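You operate a simulated robot arm through the tools that you are given. There is no shell and no other tool.

You run a simulated robot arm. Do the job below in one go: nothing can be reset, and whatever is moved stays where it is left.

Task
Pull the cap off the orange key, brush its crumbs away and press the cap back on.
Fine: switch the keyboard off first and on again last; use the dust brush and stand it back; leave the other keys alone. Set down upright: dust brush. What is to be rubbed or washed off counts as gone when no trace of it is left.
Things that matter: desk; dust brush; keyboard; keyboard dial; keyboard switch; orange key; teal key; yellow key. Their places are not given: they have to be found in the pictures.

It is judged by the outcome, as a careful person would: the job done as asked, and still so three seconds after it is handed in. It fails if anything else is knocked over, pushed out of place, dropped, spilled or broken. A push-on lid holds only when it is set on centred and level and pressed home; a screw cap is set on level and turned clockwise until tight.

Robot
A 6-joint arm with a two-finger parallel gripper, fixed in place. Base frame: the origin is at the foot of the arm, x ahead of it, y to its left, z up; the work surface is at about z = 0.75. Readings come in m, degrees, newtons and seconds.
With the tool pointing down near the work surface it reaches from about 0.36 to 0.82 m from the base axis. Its first joint turns from -166.0 to 166.0 degrees. Payload 3.91 kg.
The TCP is the grasp point between the finger pads, 0.03 m short of the fingertips. In the tool frame z runs along the fingers and y along their closing line. Largest opening 0.11 m; finger width 0.02, thickness 0.01; the body of the gripper, 0.048 by 0.112 m, starts 0.055 m behind the TCP.
Orientation is told as [roll, pitch, yaw] about the base's x, y, z axes, in that order, counted from this pose: with the fingers straight down and closing along the base's y, the tool's x points along the base's -x, its y along +y and its z along -z.

Tools
- The arm moves only by the tool send_rows. Its argument "steps" is a list of rows, each a list of 2 entries, a list of its own where there are three numbers: the shift along the tool's x, y, z in m, then the turn, a rotation vector about the tool's x, y, z in degrees. In form: [[[x, y, z], [ax, ay, az]], ...]. A call has 1 to 20 rows; each row is the pose to reach, as a shift and turn from the pose commanded when the call began, along the tool's axes at that moment. "claw" is the finger opening in m, from 0 to 0.11, set as the call begins (left out, the last holds). A row lasts 0.2 s, in which the tool goes at most 0.05 m and 8.6 degrees; a call with a longer step from one row to the next is refused whole, and so is a gripper value outside its range. Where a pose cannot be reached the arm comes as near as it can. A force on the tool above 40 N (or 10 N above the force at the start of the call, whichever is more), or a blocked arm, ends the call early, and 0.2 s more pass. Each finger travels about 0.045 m/s and halts on what it meets, pressing with about 25 N; the grip force reading is that of the motor and also rises with nothing between the fingers. The clock runs only during rows and for 0.2 s after the last one: add rows that repeat a pose to give the fingers time. It gives the time, the measured TCP pose, the force on the tool (base axes), the opening and the grip force at its end, in the units of the frame above (readings bear some noise), with the torque about the TCP (base axes, N m) and any sound that the robot's microphone picked up, and new pictures: "show" is both (left out), scene, wrist or none.
- Cameras (640 x 400 px; columns grow to the right, rows downward): "scene" is fixed at [0.4002, -0.6494, 1.5364]; the picture's right is [0.97, 0.24, 0.00], its down [0.11, -0.45, -0.88] and it looks along [-0.21, 0.86, -0.47] (base axes); focal length 313 px, centre (320, 200). "wrist" rides on the gripper at [0.077, 0.007, -0.114] in the tool frame; the picture's right is [-0.09, 1.00, 0.00], its down [-0.80, -0.07, -0.59] and it looks along [-0.59, -0.05, 0.80] (tool axes); focal length 270 px, centre (320, 200).
- move_column(by): slides the trunk up (or, below 0, down) by that many m; the arm rides with it, the base frame stays. It gives what a move gives, with no picture.
- measure_at(camera, pixels): for up to 12 pixels [column, row] of the newest picture of that camera ("zoom" is the newest enlarged one), the place [x, y, z] in the base frame of the surface seen there, good to about 0.002 m. No time passes.
- zoom(camera, box): a new picture of the part [left, top, right, bottom] of that camera's present view, enlarged. No time passes.
- close_job(): hands the job in; it is judged then, once.

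Open the gripper and draw the arm clear of the work before you hand the job in, unless the task says otherwise.

The tools are called as a command line: name --argument value ..., lists and objects as JSON in quotes. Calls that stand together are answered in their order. send_rows: Moves the arm, as the interface text tells. Its arguments: {"type":"object","properties":{"steps":{"type":"array","items":{"type":"array"}},"claw":{"type":"number"},"show":{"type":"string","enum":["both","scene","wrist","none"]}},"required":["steps"]} The other tools are called the same way: move_column (by) slides the trunk up or down; measure_at (camera, pixels) gives the place of the surface under pixels of a picture; zoom (camera, box) takes an enlarged picture of a part of a camera's view; close_job () hands the job in.

At the start:

```text
t: 0.0
tool_pos: [0.248, 0.4437, 1.1331]
tcp_rot: [-0.1, 0.0, 0.0]
wrist_force: [0.2, 0.0, -0.1]
torque: [0.04, -0.02, -0.02]
width: 0.1099
grasp_force: 0.2
trunk travel left (down, up): [-0.45, 0.16]
```

scene: 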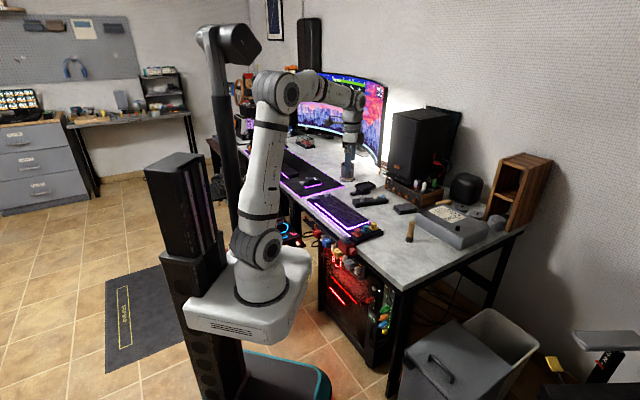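
wrist: 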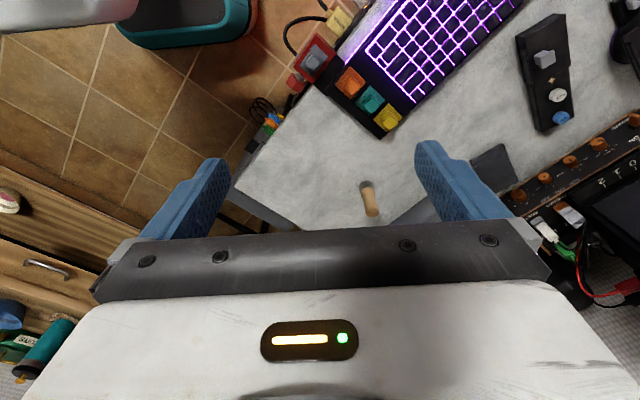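

The wrist picture shows the keyboard with orange (350,82), teal (370,100), yellow (386,117) keys, a red switch-like box near (315,55), and a brush near (368,198). I zoom in on both views.

zoom --camera "wrist" --box '[270, 0, 430, 140]'

zoom --camera "scene" --box '[290, 170, 490, 260]'

zoom --camera "wrist" --box '[480, 0, 640, 140]'

measure_at --camera "wrist" --pixels '[[350, 82], [370, 100], [386, 117], [315, 55], [365, 185], [370, 212], [544, 58], [557, 95], [561, 118], [400, 80], [440, 60], [320, 180]]'

```text
2.86 times, centred on (350, 70) of wrist
```

zoom: 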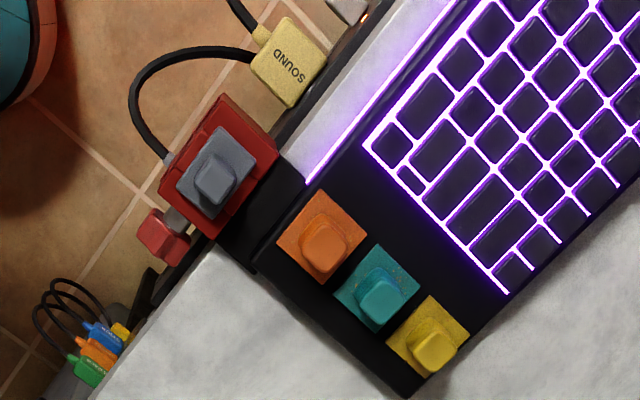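

```text
3.20 times, centred on (390, 215) of scene
```

zoom: 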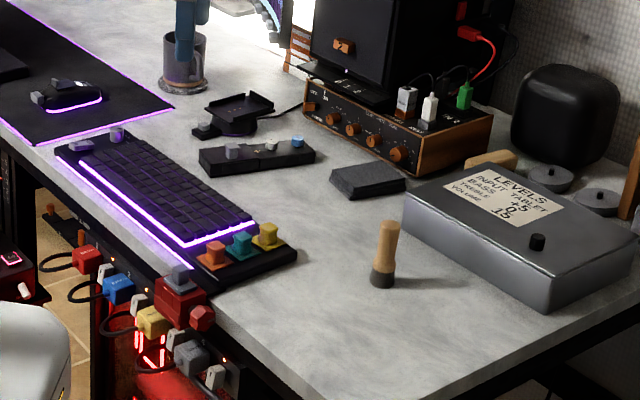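

```text
2.86 times, centred on (560, 70) of wrist
```

zoom: 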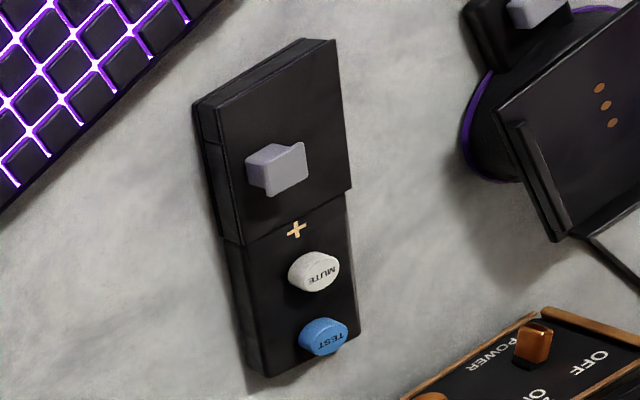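

```text
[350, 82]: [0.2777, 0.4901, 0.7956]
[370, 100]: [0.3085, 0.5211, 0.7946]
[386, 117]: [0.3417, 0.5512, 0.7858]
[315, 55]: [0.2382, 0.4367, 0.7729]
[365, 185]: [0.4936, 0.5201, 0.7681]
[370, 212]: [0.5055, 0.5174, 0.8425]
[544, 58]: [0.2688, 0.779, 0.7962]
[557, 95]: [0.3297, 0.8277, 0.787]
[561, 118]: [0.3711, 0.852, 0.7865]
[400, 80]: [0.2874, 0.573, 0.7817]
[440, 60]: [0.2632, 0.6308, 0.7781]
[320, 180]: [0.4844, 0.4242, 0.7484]
```

The left end of the keyboard, around scene (315,213), appears to have a switch and a dial. I zoom in closer on that end and on the keys.

zoom --camera "scene" --box '[300, 195, 350, 226]'

zoom --camera "scene" --box '[335, 225, 395, 265]'

zoom --camera "wrist" --box '[310, 50, 410, 140]'

measure_at --camera "scene" --pixels '[[314, 216], [326, 211], [345, 252], [352, 267], [310, 221], [330, 208], [383, 234], [360, 256], [325, 219], [357, 249], [365, 246], [373, 243]]'

```text
12.80 times, centred on (325, 210) of scene
```

zoom: 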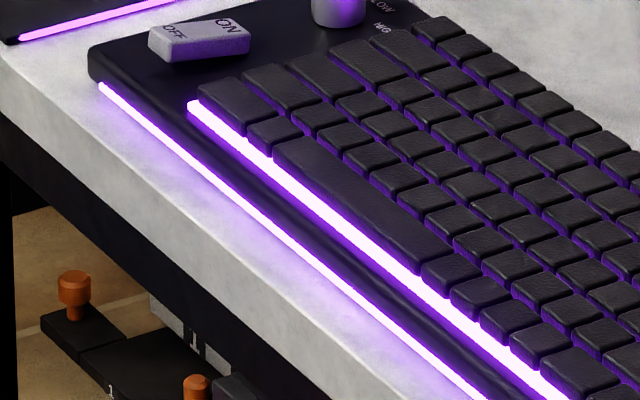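

```text
10.00 times, centred on (365, 245) of scene
```

zoom: 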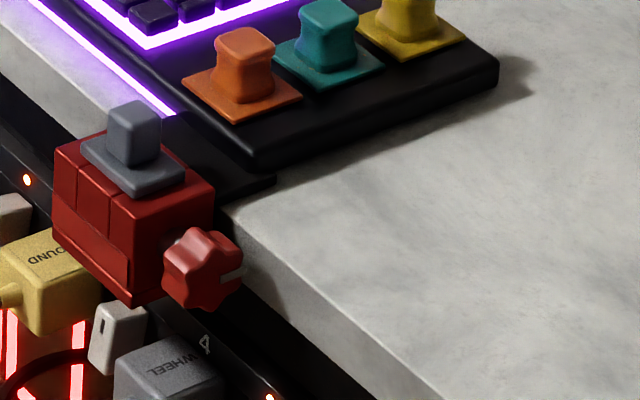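

```text
4.44 times, centred on (360, 95) of wrist
```

zoom: 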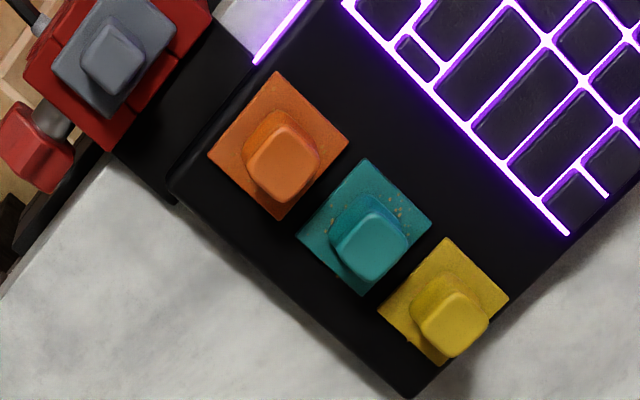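

```text
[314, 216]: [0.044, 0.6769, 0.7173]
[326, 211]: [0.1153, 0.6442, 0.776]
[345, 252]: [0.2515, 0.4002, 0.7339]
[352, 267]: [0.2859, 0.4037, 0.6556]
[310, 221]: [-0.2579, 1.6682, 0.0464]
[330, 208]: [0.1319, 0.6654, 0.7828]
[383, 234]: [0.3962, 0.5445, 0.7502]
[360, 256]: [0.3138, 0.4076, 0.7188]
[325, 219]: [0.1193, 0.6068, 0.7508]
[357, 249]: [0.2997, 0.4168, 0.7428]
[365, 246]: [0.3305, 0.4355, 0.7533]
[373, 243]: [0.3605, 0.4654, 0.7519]
```

The keyboard switch is an ON/OFF rocker at about scene (316,198) and the dial at (326,195). I measure them and zoom more.

zoom --camera "scene" --box '[304, 183, 344, 208]'

measure_at --camera "scene" --pixels '[[313, 197], [316, 198], [318, 197], [326, 195], [326, 193], [310, 200], [322, 197], [308, 200]]'

zoom --camera "scene" --box '[390, 225, 440, 265]'

```text
16.00 times, centred on (324, 196) of scene
```

zoom: 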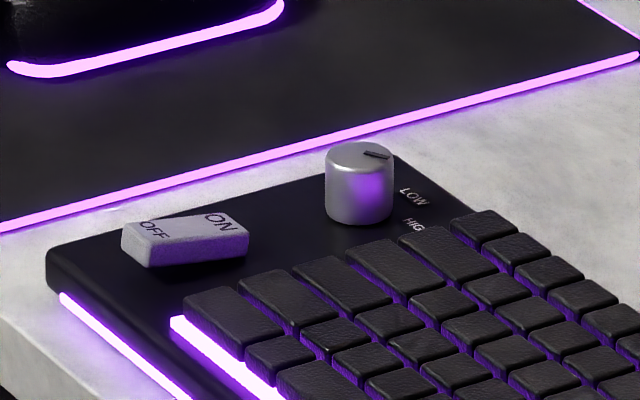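

```text
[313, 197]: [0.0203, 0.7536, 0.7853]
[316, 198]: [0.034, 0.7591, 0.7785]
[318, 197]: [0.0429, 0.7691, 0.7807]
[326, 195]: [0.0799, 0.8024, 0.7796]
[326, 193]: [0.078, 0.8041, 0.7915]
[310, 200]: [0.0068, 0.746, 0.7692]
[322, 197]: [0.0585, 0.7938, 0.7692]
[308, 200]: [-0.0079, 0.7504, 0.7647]
```

```text
10.00 times, centred on (415, 245) of scene
```

zoom: 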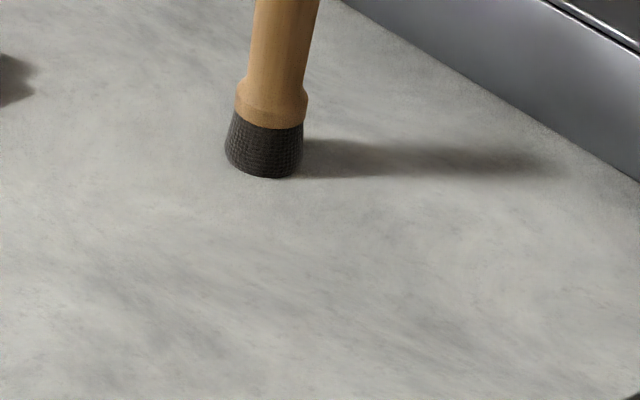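

The rocker's OFF end is near (0.02, 0.755, 0.785) and its ON end near (0.045, 0.77). I turn the tool about 44° to line up with the keyboard and move over it for a closer look.

send_rows --steps '[[[0.0213, 0.0293, 0.0138], [0, 0, -7.33]], [[0.0427, 0.0587, 0.0277], [0, 0, -14.67]], [[0.064, 0.088, 0.0415], [0, 0, -22]], [[0.0853, 0.1173, 0.0553], [0, 0, -29.33]], [[0.1067, 0.1467, 0.0692], [0, 0, -36.67]], [[0.128, 0.176, 0.083], [0, 0, -44]], [[0.128, 0.176, 0.083], [0, 0, -44]]]' --claw 0.0

```text
t: 1.6
tool_pos: [0.1188, 0.6174, 1.0509]
tcp_rot: [-0.1, 0.0, 44.0]
wrist_force: [0.5, 0.0, -0.5]
torque: [-0.01, 0.02, 0.01]
width: 0.0002
grasp_force: 24.8
trunk travel left (down, up): [-0.45, 0.16]
```

scene: 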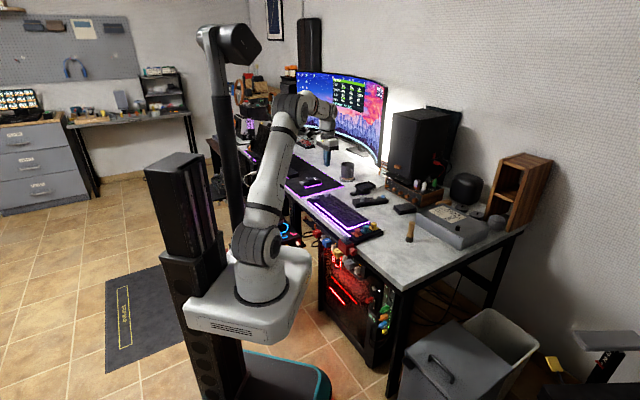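
wrist: 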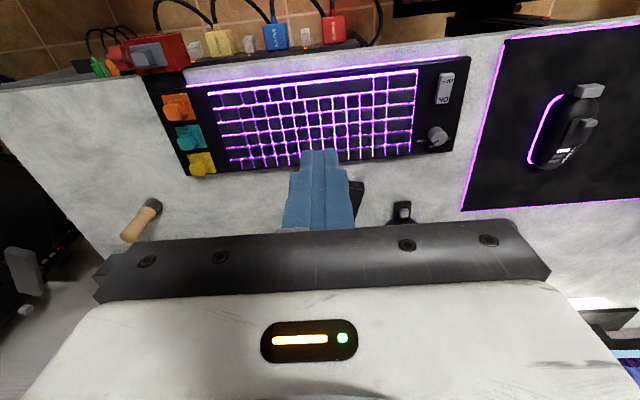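

The wrist view now shows the rocker at about (445,88), the dial at (437,137) and the key caps at (178,107), (188,137), (201,163). I zoom in on them and measure.

zoom --camera "wrist" --box '[405, 50, 485, 160]'

zoom --camera "wrist" --box '[130, 70, 250, 190]'

measure_at --camera "wrist" --pixels '[[447, 80], [445, 89], [443, 99], [437, 137], [178, 103], [188, 133], [201, 160], [461, 70], [451, 148], [173, 70], [188, 178]]'

```text
3.64 times, centred on (445, 105) of wrist
```

zoom: 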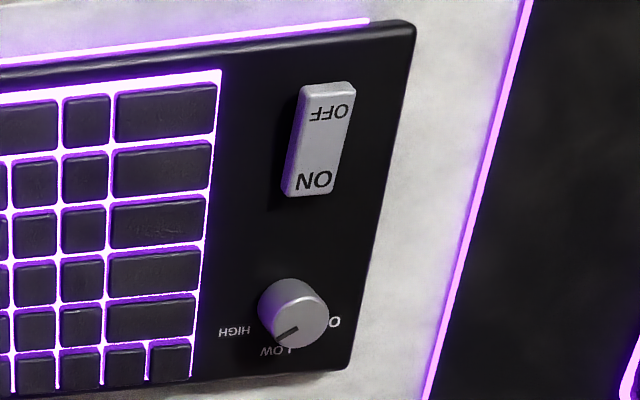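

```text
3.33 times, centred on (190, 130) of wrist
```

zoom: 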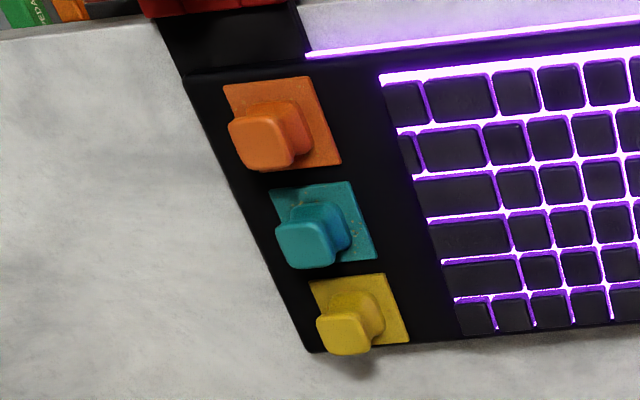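

```text
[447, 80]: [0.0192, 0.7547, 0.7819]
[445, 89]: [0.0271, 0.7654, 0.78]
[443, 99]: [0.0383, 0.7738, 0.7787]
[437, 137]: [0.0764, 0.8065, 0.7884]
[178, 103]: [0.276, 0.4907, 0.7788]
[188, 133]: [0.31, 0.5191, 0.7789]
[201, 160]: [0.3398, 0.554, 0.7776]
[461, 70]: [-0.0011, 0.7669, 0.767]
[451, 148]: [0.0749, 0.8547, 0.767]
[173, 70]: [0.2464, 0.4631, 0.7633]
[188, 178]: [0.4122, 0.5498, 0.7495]
```

The rocker runs across the keyboard, with OFF at the desk-edge end (~(0.019,0.755)) raised and ON pressed. I go above the OFF end with closed fingers to look closer.

send_rows --steps '[[[-0.003, 0.0278, 0.0252], [0, 0, 0]], [[-0.006, 0.0556, 0.0503], [0, 0, 0]], [[-0.009, 0.0835, 0.0755], [0, 0, 0]], [[-0.012, 0.1113, 0.1007], [0, 0, 0]], [[-0.015, 0.1391, 0.1258], [0, 0, 0]], [[-0.018, 0.1669, 0.151], [0, 0, 0]], [[-0.018, 0.1669, 0.151], [0, 0, 0]]]' --claw 0.0

```text
t: 3.2
tool_pos: [0.0163, 0.7491, 0.8986]
tcp_rot: [0.1, 0.0, 44.0]
wrist_force: [-0.2, -0.2, 0.5]
torque: [-0.03, 0.0, 0.01]
width: 0.0
grasp_force: 25.5
trunk travel left (down, up): [-0.45, 0.16]
```

scene: 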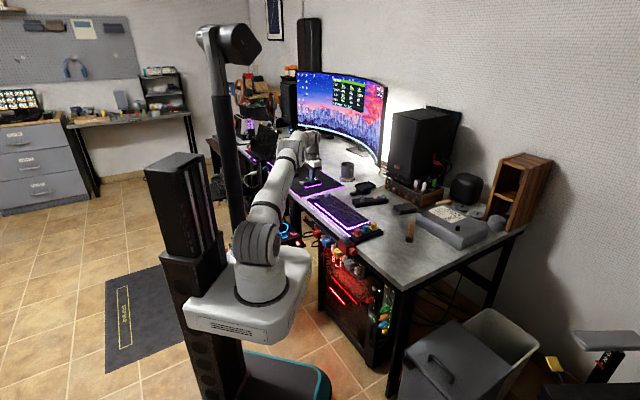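
wrist: 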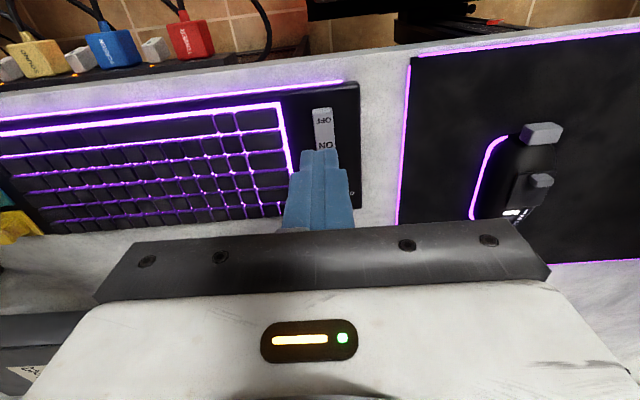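

The OFF half of the rocker is at wrist (324,115). I zoom in and measure its edges.

zoom --camera "wrist" --box '[290, 80, 370, 160]'

measure_at --camera "wrist" --pixels '[[316, 109], [329, 109], [323, 109], [323, 115], [324, 121], [325, 130], [325, 138], [325, 146], [315, 125], [333, 125]]'

```text
5.00 times, centred on (330, 120) of wrist
```

zoom: 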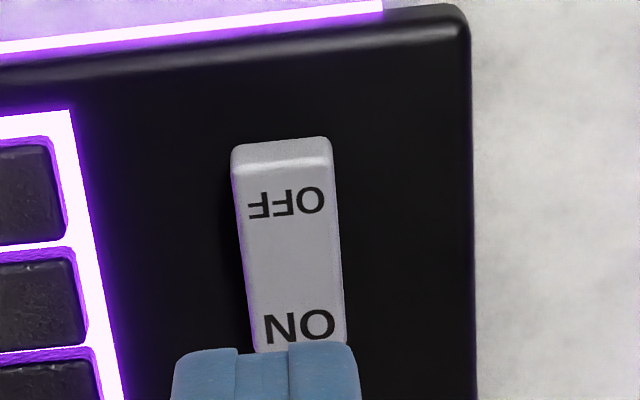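

```text
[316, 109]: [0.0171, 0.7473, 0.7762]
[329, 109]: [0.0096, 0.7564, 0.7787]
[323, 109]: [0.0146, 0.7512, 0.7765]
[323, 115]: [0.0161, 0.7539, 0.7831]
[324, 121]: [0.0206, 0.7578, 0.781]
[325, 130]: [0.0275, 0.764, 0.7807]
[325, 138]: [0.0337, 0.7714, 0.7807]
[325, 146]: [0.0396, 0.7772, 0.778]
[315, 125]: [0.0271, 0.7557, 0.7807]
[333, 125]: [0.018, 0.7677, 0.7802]
```

The OFF end's top is near (0.016,0.7535,0.783). I lower the closed fingertips onto it in small steps.

send_rows --steps '[[[-0.0035, 0.0034, 0.03], [0, 0, 0]], [[-0.0035, 0.0034, 0.06], [0, 0, 0]], [[-0.0035, 0.0034, 0.078], [0, 0, 0]], [[-0.0035, 0.0034, 0.083], [0, 0, 0]], [[-0.0035, 0.0034, 0.086], [0, 0, 0]], [[-0.0035, 0.0034, 0.088], [0, 0, 0]], [[-0.0035, 0.0034, 0.09], [0, 0, 0]], [[-0.0035, 0.0034, 0.092], [0, 0, 0]]]' --claw 0.0

```text
t: 5.0
tool_pos: [0.0152, 0.7548, 0.8101]
tcp_rot: [0.2, -0.2, 44.2]
wrist_force: [-3.6, -7.2, 17.4]
torque: [-0.06, -0.06, 0.05]
width: 0.0
grasp_force: 25.3
trunk travel left (down, up): [-0.45, 0.16]
```

scene: 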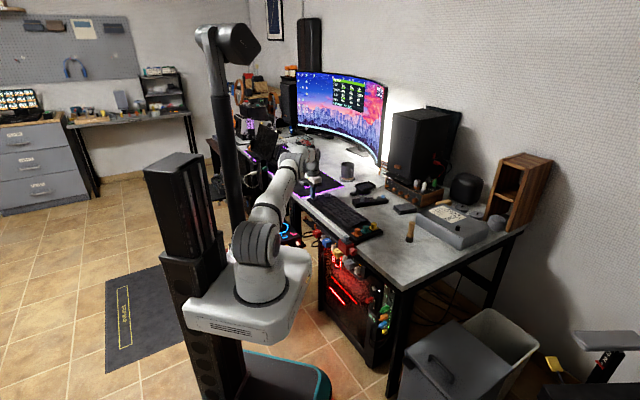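
wrist: 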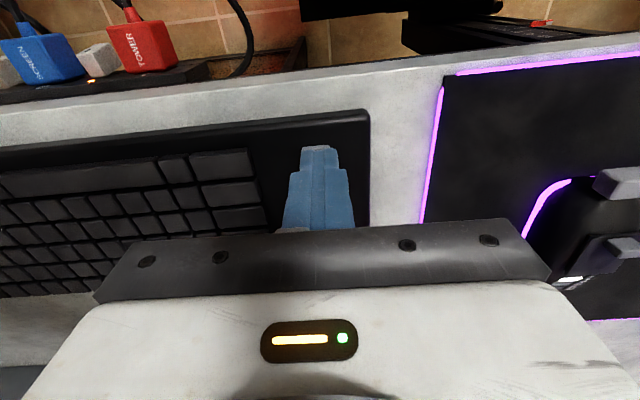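

The keyboard's lights went out, so it is off. I raise the arm and travel to above the orange key with the fingers partly opened.

send_rows --steps '[[[0, 0, -0.03], [0, 0, 0]], [[0, 0, -0.07], [0, 0, 0]], [[0, 0, -0.11], [0, 0, 0]], [[-0.0005, -0.0464, -0.13], [0, 0, 0]], [[-0.001, -0.0927, -0.13], [0, 0, 0]], [[-0.0015, -0.1391, -0.13], [0, 0, 0]], [[-0.002, -0.1855, -0.13], [0, 0, 0]], [[-0.0025, -0.2318, -0.13], [0, 0, 0]], [[-0.003, -0.2782, -0.13], [0, 0, 0]], [[-0.0035, -0.3245, -0.13], [0, 0, 0]], [[-0.004, -0.3709, -0.13], [0, 0, 0]], [[-0.004, -0.3709, -0.11], [0, 0, 0]], [[-0.004, -0.3709, -0.11], [0, 0, 0]]]' --claw 0.06

```text
refused: row 4 steps farther than a row can; nothing moved
```

The fourth row was slightly too long a step; I resend with the climb finished before the sideways travel.

send_rows --steps '[[[0, 0, -0.03], [0, 0, 0]], [[0, 0, -0.07], [0, 0, 0]], [[0, 0, -0.11], [0, 0, 0]], [[0, 0, -0.13], [0, 0, 0]], [[-0.0005, -0.0464, -0.13], [0, 0, 0]], [[-0.001, -0.0927, -0.13], [0, 0, 0]], [[-0.0015, -0.1391, -0.13], [0, 0, 0]], [[-0.002, -0.1855, -0.13], [0, 0, 0]], [[-0.0025, -0.2318, -0.13], [0, 0, 0]], [[-0.003, -0.2782, -0.13], [0, 0, 0]], [[-0.0035, -0.3245, -0.13], [0, 0, 0]], [[-0.004, -0.3709, -0.13], [0, 0, 0]], [[-0.004, -0.3709, -0.11], [0, 0, 0]], [[-0.004, -0.3709, -0.11], [0, 0, 0]]]' --claw 0.06

```text
t: 8.0
tool_pos: [0.2788, 0.4937, 0.9155]
tcp_rot: [0.1, 0.0, 44.1]
wrist_force: [0.5, -0.7, -0.2]
torque: [-0.01, 0.03, 0.02]
width: 0.0598
grasp_force: 0.1
trunk travel left (down, up): [-0.45, 0.16]
```

scene: 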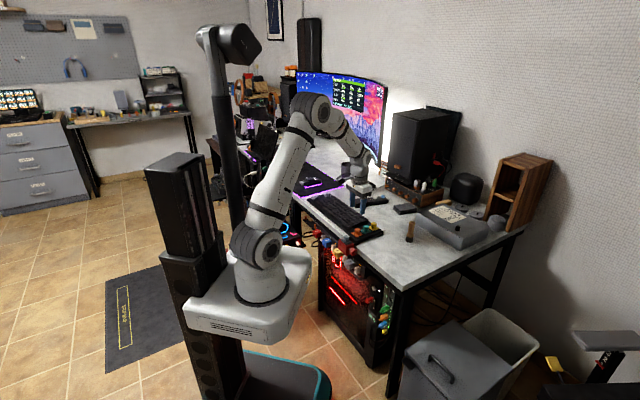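
wrist: 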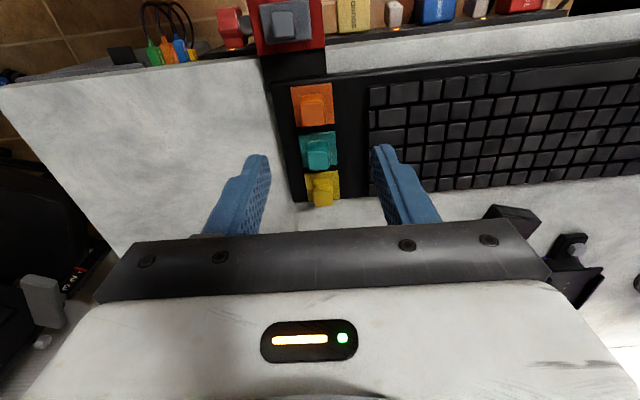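

The three caps are seen at wrist (313,105), (318,152), (322,190). I zoom in and measure the orange cap closely.

zoom --camera "wrist" --box '[270, 70, 370, 170]'

measure_at --camera "wrist" --pixels '[[303, 96], [322, 96], [303, 109], [323, 109], [313, 103], [294, 87], [331, 85], [334, 122], [297, 125], [312, 115], [312, 122]]'

```text
4.00 times, centred on (320, 120) of wrist
```

zoom: 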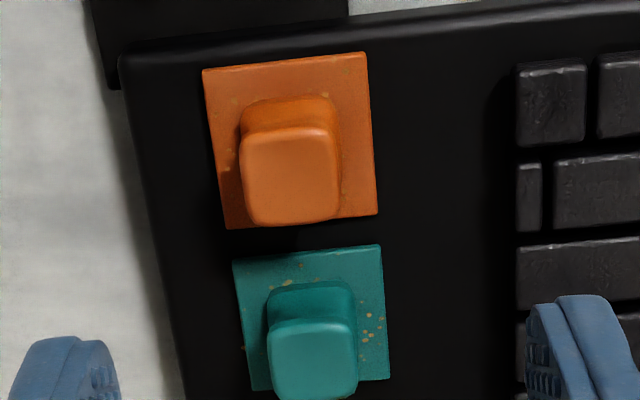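

```text
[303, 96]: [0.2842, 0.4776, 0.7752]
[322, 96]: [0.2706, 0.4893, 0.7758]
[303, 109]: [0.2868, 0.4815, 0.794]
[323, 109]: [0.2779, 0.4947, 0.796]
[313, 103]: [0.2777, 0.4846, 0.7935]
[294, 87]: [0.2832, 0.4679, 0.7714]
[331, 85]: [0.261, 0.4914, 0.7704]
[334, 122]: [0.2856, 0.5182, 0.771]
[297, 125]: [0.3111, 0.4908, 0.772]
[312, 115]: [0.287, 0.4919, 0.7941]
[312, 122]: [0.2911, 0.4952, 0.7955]
```

The orange plate with crumbs sits at z≈0.771 centred near (0.285,0.492), and the cap stands on it up to z≈0.796. I measure the cap edges in the enlarged picture.

measure_at --camera "zoom" --pixels '[[246, 140], [330, 135], [334, 210], [252, 216], [290, 178], [290, 115], [290, 98], [225, 140], [355, 130], [340, 150], [240, 118]]'

zoom --camera "wrist" --box '[290, 80, 340, 130]'

zoom --camera "scene" --box '[345, 215, 385, 245]'

```text
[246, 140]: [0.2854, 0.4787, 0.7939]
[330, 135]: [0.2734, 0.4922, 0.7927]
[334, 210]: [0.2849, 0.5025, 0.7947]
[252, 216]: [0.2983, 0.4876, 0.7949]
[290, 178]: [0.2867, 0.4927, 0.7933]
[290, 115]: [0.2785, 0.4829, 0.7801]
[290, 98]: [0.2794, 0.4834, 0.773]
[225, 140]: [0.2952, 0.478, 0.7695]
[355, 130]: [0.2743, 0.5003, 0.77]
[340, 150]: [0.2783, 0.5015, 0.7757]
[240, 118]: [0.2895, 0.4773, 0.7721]
```

```text
8.00 times, centred on (315, 105) of wrist
```

zoom: 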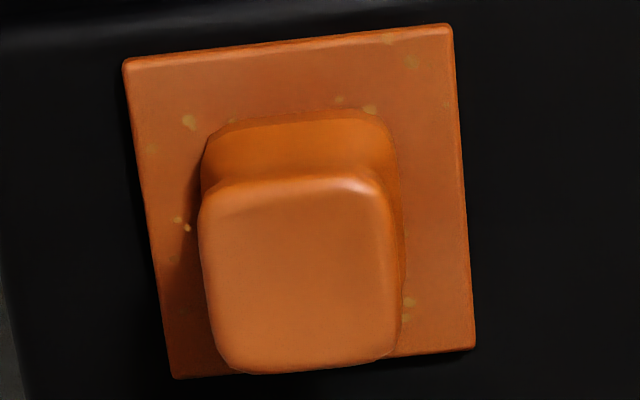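

```text
13.33 times, centred on (365, 230) of scene
```

zoom: 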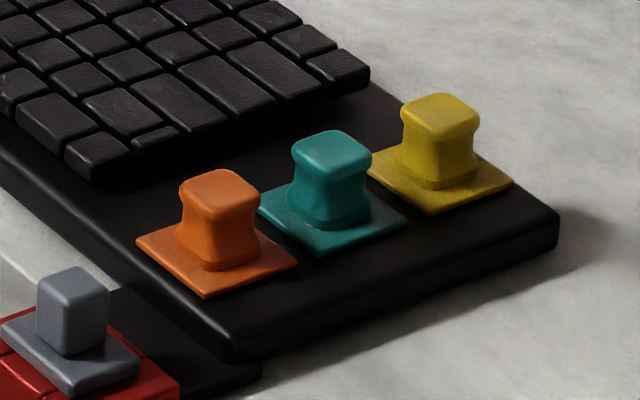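

The cap is a waisted knob about 0.023 m wide centred near (0.2855,0.491), top z≈0.796. I centre over it, narrow the fingers to 0.05 and come down to just above it.

send_rows --steps '[[[-0.0025, -0.0063, 0.02], [0, 0, 1]], [[-0.0025, -0.0063, 0.045], [0, 0, 1]], [[-0.0025, -0.0063, 0.065], [0, 0, 1]], [[-0.0025, -0.0063, 0.065], [0, 0, 1]]]' --claw 0.05 --show "wrist"

```text
t: 9.0
tool_pos: [0.2846, 0.4871, 0.8511]
tcp_rot: [0.0, 0.0, 43.1]
wrist_force: [-0.5, 0.7, -0.6]
torque: [0.01, 0.0, -0.01]
width: 0.05
grasp_force: 0.1
trunk travel left (down, up): [-0.45, 0.16]
```

wrist: 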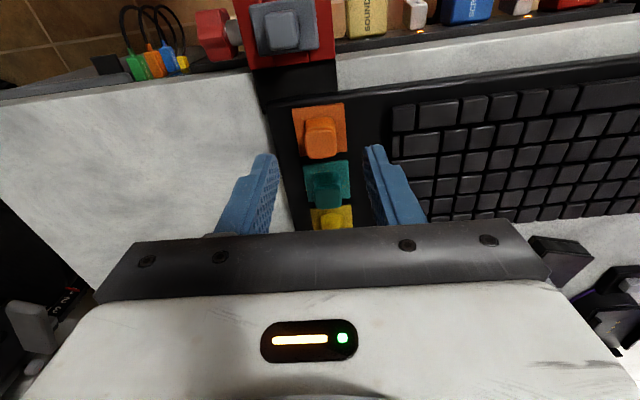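

The cap is now at wrist (322,135) between the fingers. I zoom and measure it again before descending.

zoom --camera "wrist" --box '[282, 90, 362, 170]'

measure_at --camera "wrist" --pixels '[[309, 133], [334, 132], [310, 155], [335, 154], [322, 144], [295, 107], [343, 104], [322, 120]]'

```text
5.00 times, centred on (322, 130) of wrist
```

zoom: 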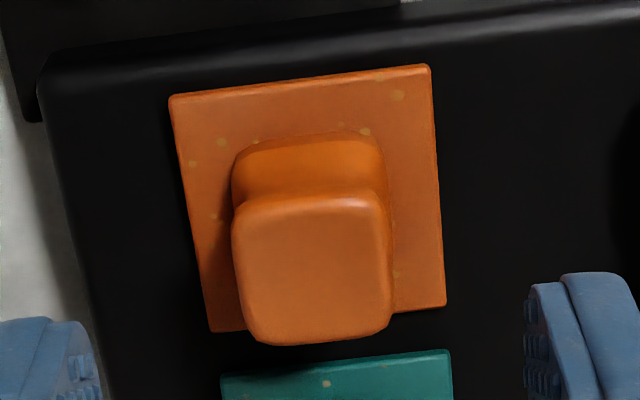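

```text
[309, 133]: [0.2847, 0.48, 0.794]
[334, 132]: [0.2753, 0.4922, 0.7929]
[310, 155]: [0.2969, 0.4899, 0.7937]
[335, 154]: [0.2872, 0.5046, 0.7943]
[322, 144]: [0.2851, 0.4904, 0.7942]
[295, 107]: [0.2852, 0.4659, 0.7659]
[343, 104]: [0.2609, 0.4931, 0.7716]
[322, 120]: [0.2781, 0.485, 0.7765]
```

The cap sits centred between the fingers (zoom centre ≈ (312,270), fingers symmetric about 313). I descend so the fingertips are about 5 mm above the plate.

send_rows --steps '[[[-0.001, 0, 0.015], [0, 0, 0]], [[-0.001, 0, 0.03], [0, 0, 0]], [[-0.001, 0, 0.04], [0, 0, 0]], [[-0.001, 0, 0.045], [0, 0, 0]], [[-0.001, 0, 0.045], [0, 0, 0]]]' --show "wrist"

```text
t: 10.2
tool_pos: [0.2849, 0.4895, 0.808]
tcp_rot: [0.0, 0.0, 43.2]
wrist_force: [-0.1, -0.1, 0.0]
torque: [0.01, 0.0, -0.03]
width: 0.0499
grasp_force: 0.0
trunk travel left (down, up): [-0.45, 0.16]
```

wrist: 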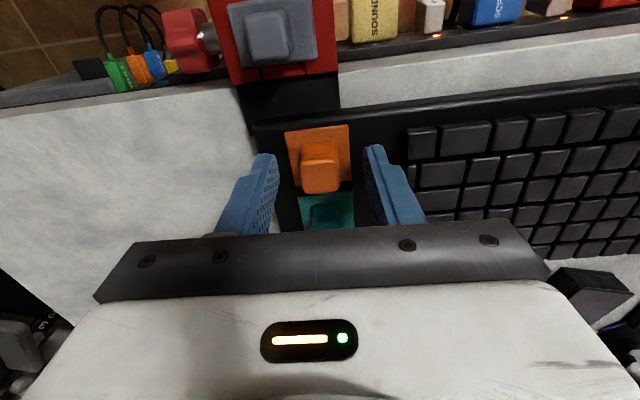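

The cap is between the fingertips at (320,170). I close the gripper on it.

send_rows --steps '[[[0, 0, 0], [0, 0, 0]], [[0, 0, 0], [0, 0, 0]], [[0, 0, 0], [0, 0, 0]], [[0, 0, 0], [0, 0, 0]], [[0, 0, 0], [0, 0, 0]]]' --claw 0.0 --show "wrist"

zoom --camera "wrist" --box '[280, 110, 360, 200]'

```text
t: 11.4
tool_pos: [0.2849, 0.4898, 0.8065]
tcp_rot: [0.0, 0.0, 43.0]
wrist_force: [0.9, 0.5, 0.2]
torque: [0.01, 0.04, 0.0]
width: 0.0185
grasp_force: 25.3
trunk travel left (down, up): [-0.45, 0.16]
heard: snap
```

wrist: 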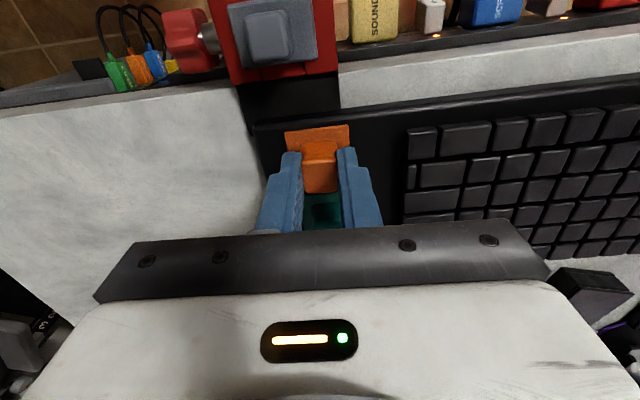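

```text
4.44 times, centred on (320, 155) of wrist
```

zoom: 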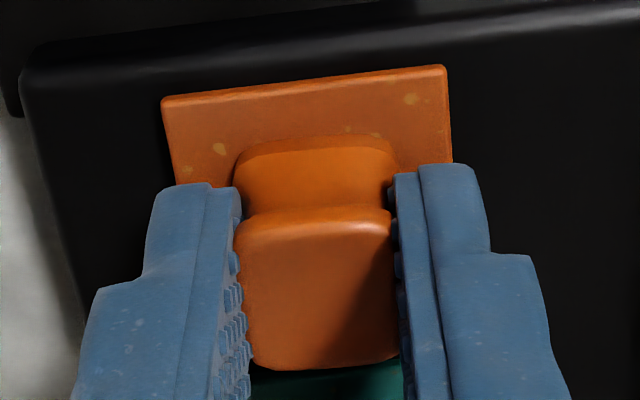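

Gripped at width 0.0185 with a "snap" heard. I pull straight up slowly.

send_rows --steps '[[[0, 0, -0.003], [0, 0, 0]], [[0, 0, -0.006], [0, 0, 0]], [[0, 0, -0.01], [0, 0, 0]], [[0, 0, -0.015], [0, 0, 0]], [[0, 0, -0.02], [0, 0, 0]], [[0, 0, -0.03], [0, 0, 0]], [[0, 0, -0.05], [0, 0, 0]]]' --show "both"

zoom --camera "wrist" --box '[280, 80, 360, 200]'

zoom --camera "scene" --box '[330, 200, 400, 245]'

```text
t: 13.0
tool_pos: [0.2845, 0.4891, 0.8571]
tcp_rot: [-0.1, 0.1, 43.0]
wrist_force: [0.8, 0.0, -0.2]
torque: [0.0, 0.01, -0.02]
width: 0.0184
grasp_force: 25.2
trunk travel left (down, up): [-0.45, 0.16]
```

scene: 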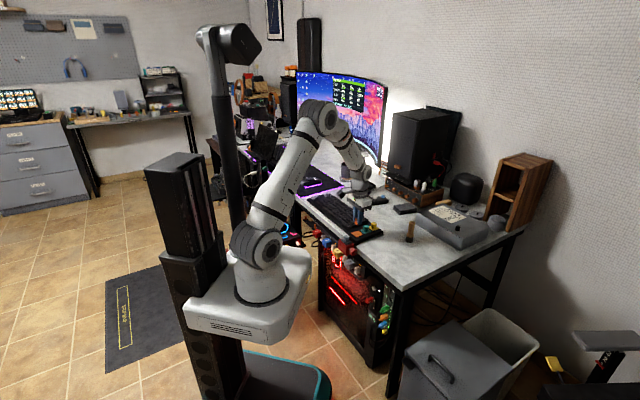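
wrist: 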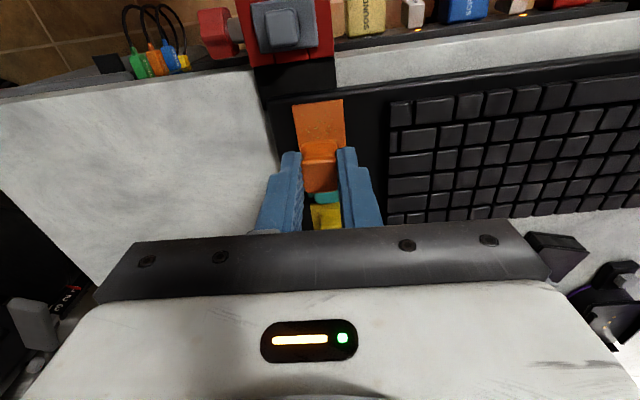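

```text
3.33 times, centred on (320, 140) of wrist
```

zoom: 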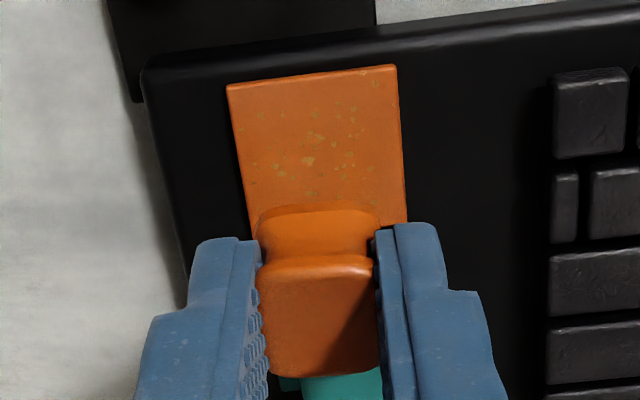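

```text
8.89 times, centred on (365, 222) of scene
```

zoom: 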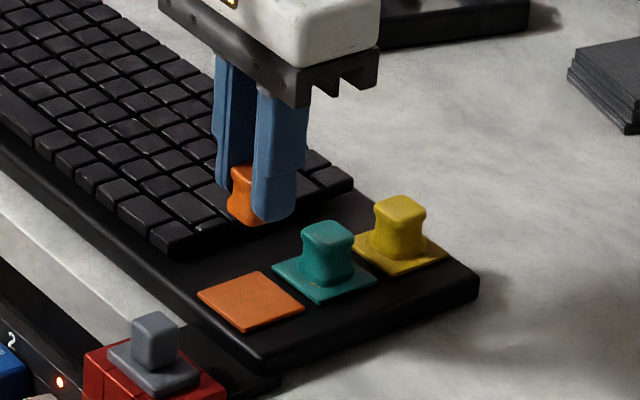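

The cap is off and many crumbs show on the orange plate. I carry the cap to the clear desk right of the keyboard, around (0.40,0.46), and stop just above the surface.

send_rows --steps '[[[0, 0, -0.02], [0, 0, 0]], [[-0.01, -0.035, -0.02], [0, 0, 0]], [[-0.03, -0.07, -0.02], [0, 0, 0]], [[-0.0643, -0.0996, -0.02], [0, 0, 0]], [[-0.0643, -0.0996, 0.02], [0, 0, 0]], [[-0.0643, -0.0996, 0.05], [0, 0, 0]], [[-0.0643, -0.0996, 0.06], [0, 0, 0]], [[-0.0643, -0.0996, 0.06], [0, 0, 0]]]'

zoom --camera "scene" --box '[350, 210, 430, 260]'

```text
t: 14.8
tool_pos: [0.4005, 0.4602, 0.7957]
tcp_rot: [0.1, 0.0, 43.1]
wrist_force: [0.4, 0.1, -0.4]
torque: [-0.03, 0.0, 0.01]
width: 0.0186
grasp_force: 25.1
trunk travel left (down, up): [-0.45, 0.16]
```

scene: 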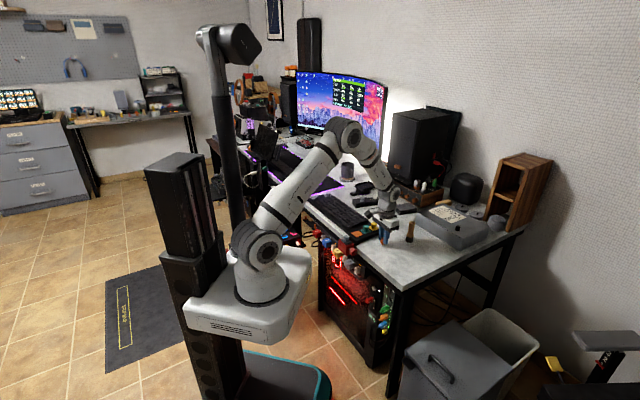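
wrist: 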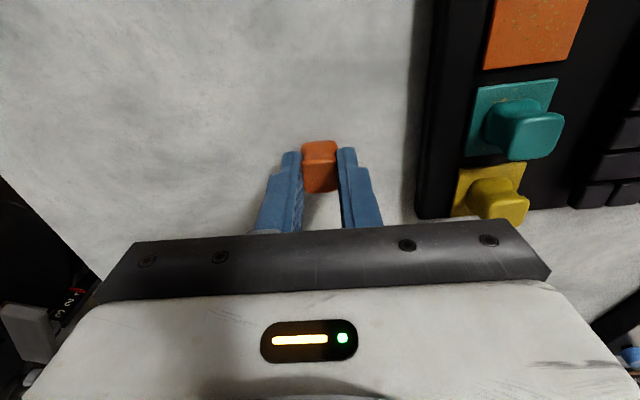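

```text
8.00 times, centred on (390, 235) of scene
```

zoom: 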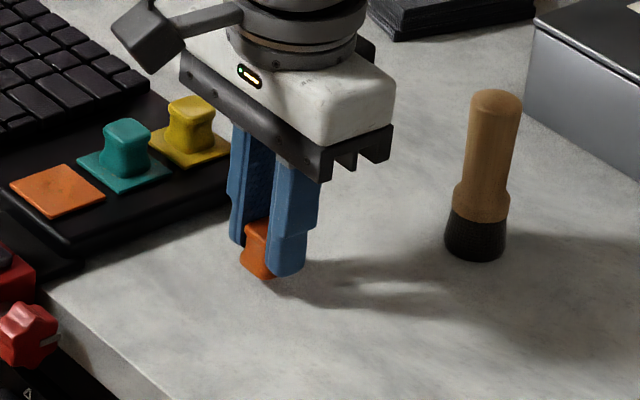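

The cap hangs a little above the clear desk. I lower it in 2 mm steps until touch.

send_rows --steps '[[[0, 0, 0.003], [0, 0, 0]], [[0, 0, 0.006], [0, 0, 0]], [[0, 0, 0.008], [0, 0, 0]], [[0, 0, 0.01], [0, 0, 0]]]'

zoom --camera "scene" --box '[370, 225, 400, 250]'

```text
t: 15.8
tool_pos: [0.4002, 0.4607, 0.7861]
tcp_rot: [0.0, 0.1, 43.1]
wrist_force: [0.1, -0.2, -0.4]
torque: [0.02, -0.02, -0.01]
width: 0.0186
grasp_force: 24.4
trunk travel left (down, up): [-0.45, 0.16]
```

scene: 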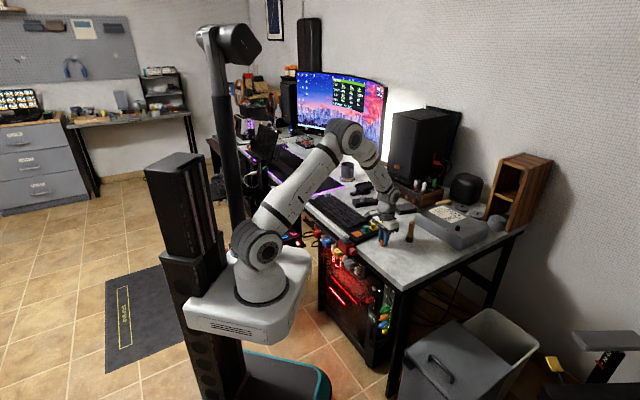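
wrist: 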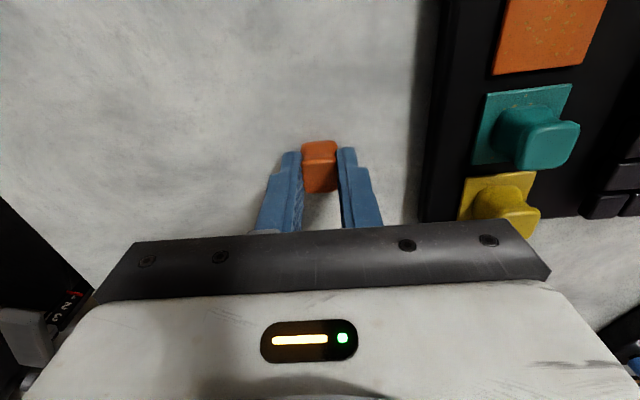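

```text
16.00 times, centred on (385, 238) of scene
```

zoom: 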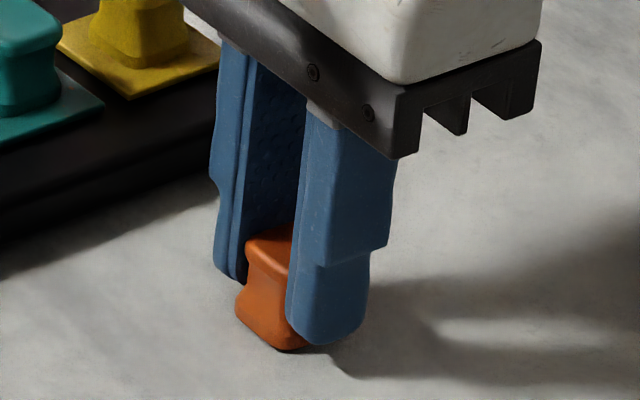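

No contact force yet and a small shadow gap remains below the cap. I continue down in 1 mm steps.

send_rows --steps '[[[0, 0, 0.001], [0, 0, 0]], [[0, 0, 0.002], [0, 0, 0]], [[0, 0, 0.003], [0, 0, 0]], [[0, 0, 0.003], [0, 0, 0]]]'

zoom --camera "scene" --box '[370, 225, 400, 250]'

```text
t: 16.8
tool_pos: [0.3993, 0.4617, 0.7843]
tcp_rot: [0.0, -0.2, 43.0]
wrist_force: [0.9, 0.5, 13.6]
torque: [0.0, -0.03, 0.01]
width: 0.0183
grasp_force: 24.9
trunk travel left (down, up): [-0.45, 0.16]
```

scene: 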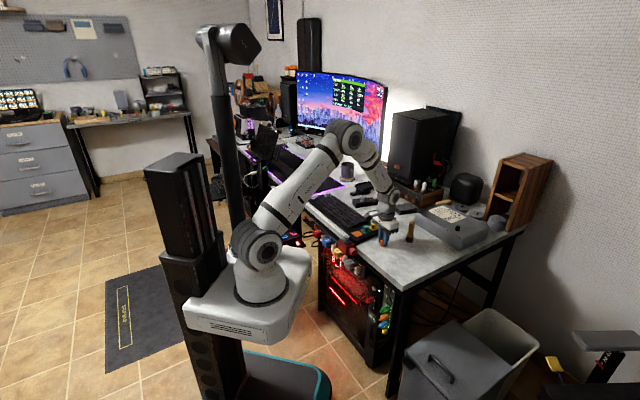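
wrist: 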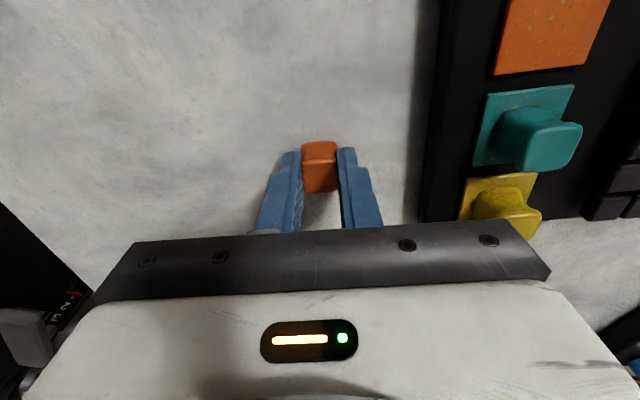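

```text
16.00 times, centred on (385, 238) of scene
```

zoom: 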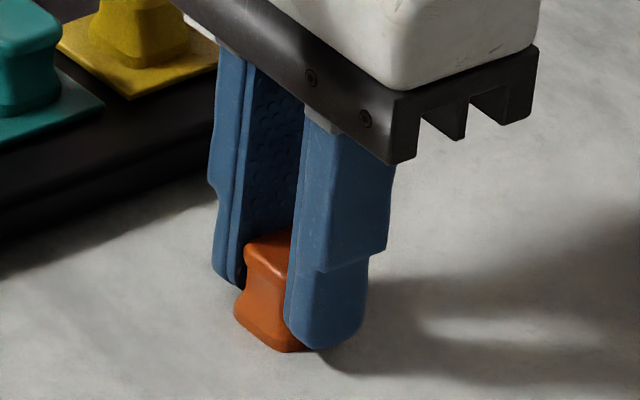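

The cap rests on the desk (13.6 N). I ease up slightly, open the fingers and rise.

send_rows --steps '[[[0, 0, -0.0015], [0, 0, 0]], [[0, 0, -0.0015], [0, 0, 0]]]' --show "none"

send_rows --steps '[[[0, 0, 0], [0, 0, 0]], [[0, 0, 0], [0, 0, 0]], [[0, 0, 0], [0, 0, 0]]]' --claw 0.05 --show "wrist"

```text
t: 17.4
tool_pos: [0.3999, 0.4607, 0.7851]
tcp_rot: [0.1, 0.0, 43.1]
wrist_force: [0.5, 1.8, 6.6]
torque: [0.11, -0.03, 0.01]
width: 0.0187
grasp_force: 25.3
trunk travel left (down, up): [-0.45, 0.16]
```

```text
t: 18.2
tool_pos: [0.3982, 0.4614, 0.7851]
tcp_rot: [-0.1, 0.0, 43.0]
wrist_force: [0.0, 0.8, 0.2]
torque: [-0.01, 0.01, -0.01]
width: 0.0502
grasp_force: 0.1
trunk travel left (down, up): [-0.45, 0.16]
```

wrist: 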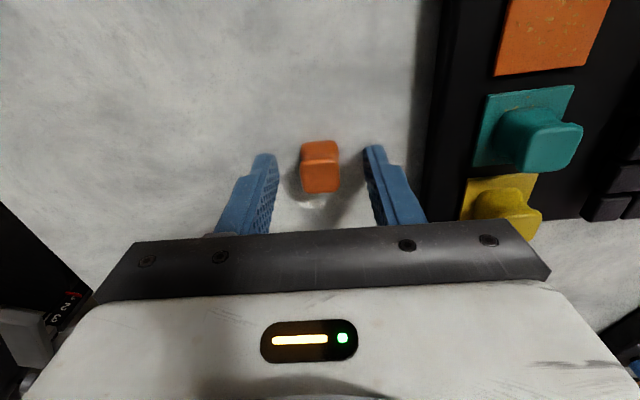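

The cap stands by itself at (320,165). I rise well clear and move above the brush for a look.

send_rows --steps '[[[0, 0, -0.03], [0, 0, 0]], [[0, 0, -0.07], [0, 0, 0]], [[0, 0, -0.115], [0, 0, 0]], [[0, 0, -0.16], [0, 0, 0]], [[-0.03, -0.007, -0.18], [0, 0, 0]], [[-0.07, -0.014, -0.18], [0, 0, 0]], [[-0.1094, -0.0213, -0.18], [0, 0, 0]], [[-0.1094, -0.0213, -0.18], [0, 0, 0]]]' --claw 0.06

zoom --camera "wrist" --box '[270, 80, 370, 180]'

zoom --camera "scene" --box '[350, 210, 430, 260]'

```text
t: 20.0
tool_pos: [0.4946, 0.52, 0.9645]
tcp_rot: [0.0, 0.1, 43.1]
wrist_force: [0.1, 0.1, 0.3]
torque: [0.02, 0.02, 0.01]
width: 0.0602
grasp_force: 0.0
trunk travel left (down, up): [-0.45, 0.16]
```

scene: 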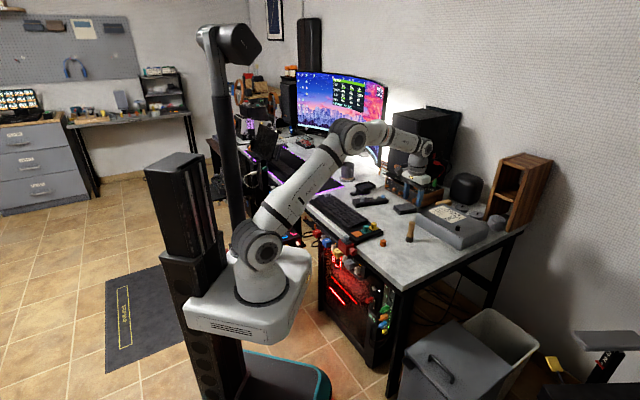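
wrist: 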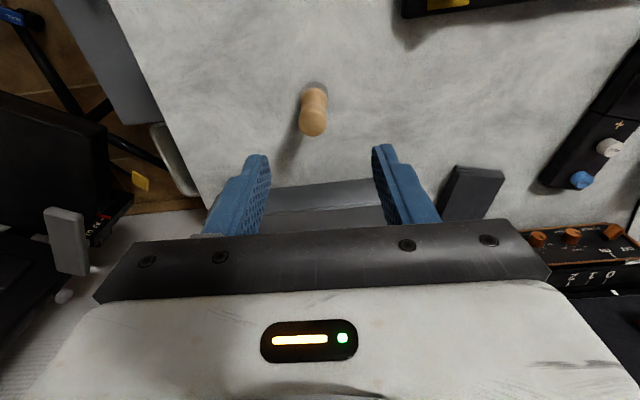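

```text
4.00 times, centred on (320, 130) of wrist
```

zoom: 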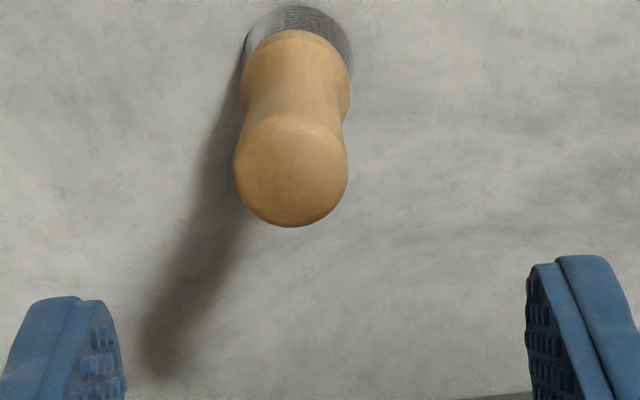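

```text
8.00 times, centred on (390, 235) of scene
```

zoom: 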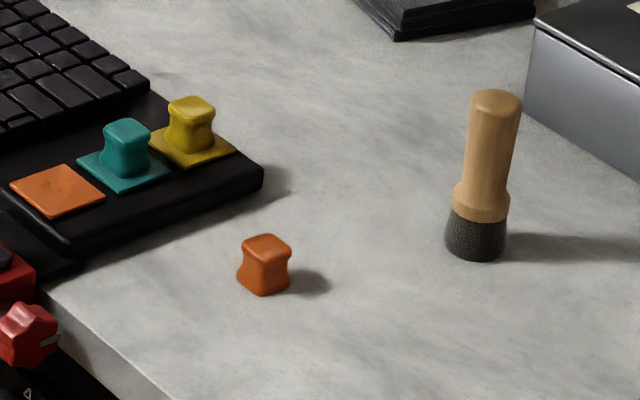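

The brush top is at wrist (312.5,123). I measure it and the bristle base.

measure_at --camera "zoom" --pixels '[[290, 172], [245, 172], [335, 172], [290, 215], [290, 130], [295, 100], [245, 40], [345, 40], [295, 20], [250, 80], [345, 80]]'

measure_at --camera "scene" --pixels '[[409.5, 220], [410, 230], [409, 238], [413, 220], [406, 236], [413, 236], [409.5, 241]]'

```text
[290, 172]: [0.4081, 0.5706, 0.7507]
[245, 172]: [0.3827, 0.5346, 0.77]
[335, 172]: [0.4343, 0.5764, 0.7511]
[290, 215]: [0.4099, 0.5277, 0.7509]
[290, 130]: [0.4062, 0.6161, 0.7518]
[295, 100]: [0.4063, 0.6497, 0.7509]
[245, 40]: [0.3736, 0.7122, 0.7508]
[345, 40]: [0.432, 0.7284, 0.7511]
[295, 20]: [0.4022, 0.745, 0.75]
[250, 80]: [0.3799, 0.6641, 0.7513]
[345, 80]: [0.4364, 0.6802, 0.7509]
```

```text
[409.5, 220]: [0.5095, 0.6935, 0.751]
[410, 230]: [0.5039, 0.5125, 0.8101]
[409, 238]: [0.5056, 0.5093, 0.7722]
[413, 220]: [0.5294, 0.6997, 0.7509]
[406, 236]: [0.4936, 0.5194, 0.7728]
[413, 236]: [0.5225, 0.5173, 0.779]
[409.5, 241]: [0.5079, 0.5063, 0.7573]
```

Those measurements went to the scene enlargement; I repeat on the wrist picture itself.

measure_at --camera "wrist" --pixels '[[312.5, 123], [301, 122], [324, 122], [312.5, 134], [313, 112], [314, 105], [302, 90], [327, 90], [313, 83], [313, 96]]'

```text
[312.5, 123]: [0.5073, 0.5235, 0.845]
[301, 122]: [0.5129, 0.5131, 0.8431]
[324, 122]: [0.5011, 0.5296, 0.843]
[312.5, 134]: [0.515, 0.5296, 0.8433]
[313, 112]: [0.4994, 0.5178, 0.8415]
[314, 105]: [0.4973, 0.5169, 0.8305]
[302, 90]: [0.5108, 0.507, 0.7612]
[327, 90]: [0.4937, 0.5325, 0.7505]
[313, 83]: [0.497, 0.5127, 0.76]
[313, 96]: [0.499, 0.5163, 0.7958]
```

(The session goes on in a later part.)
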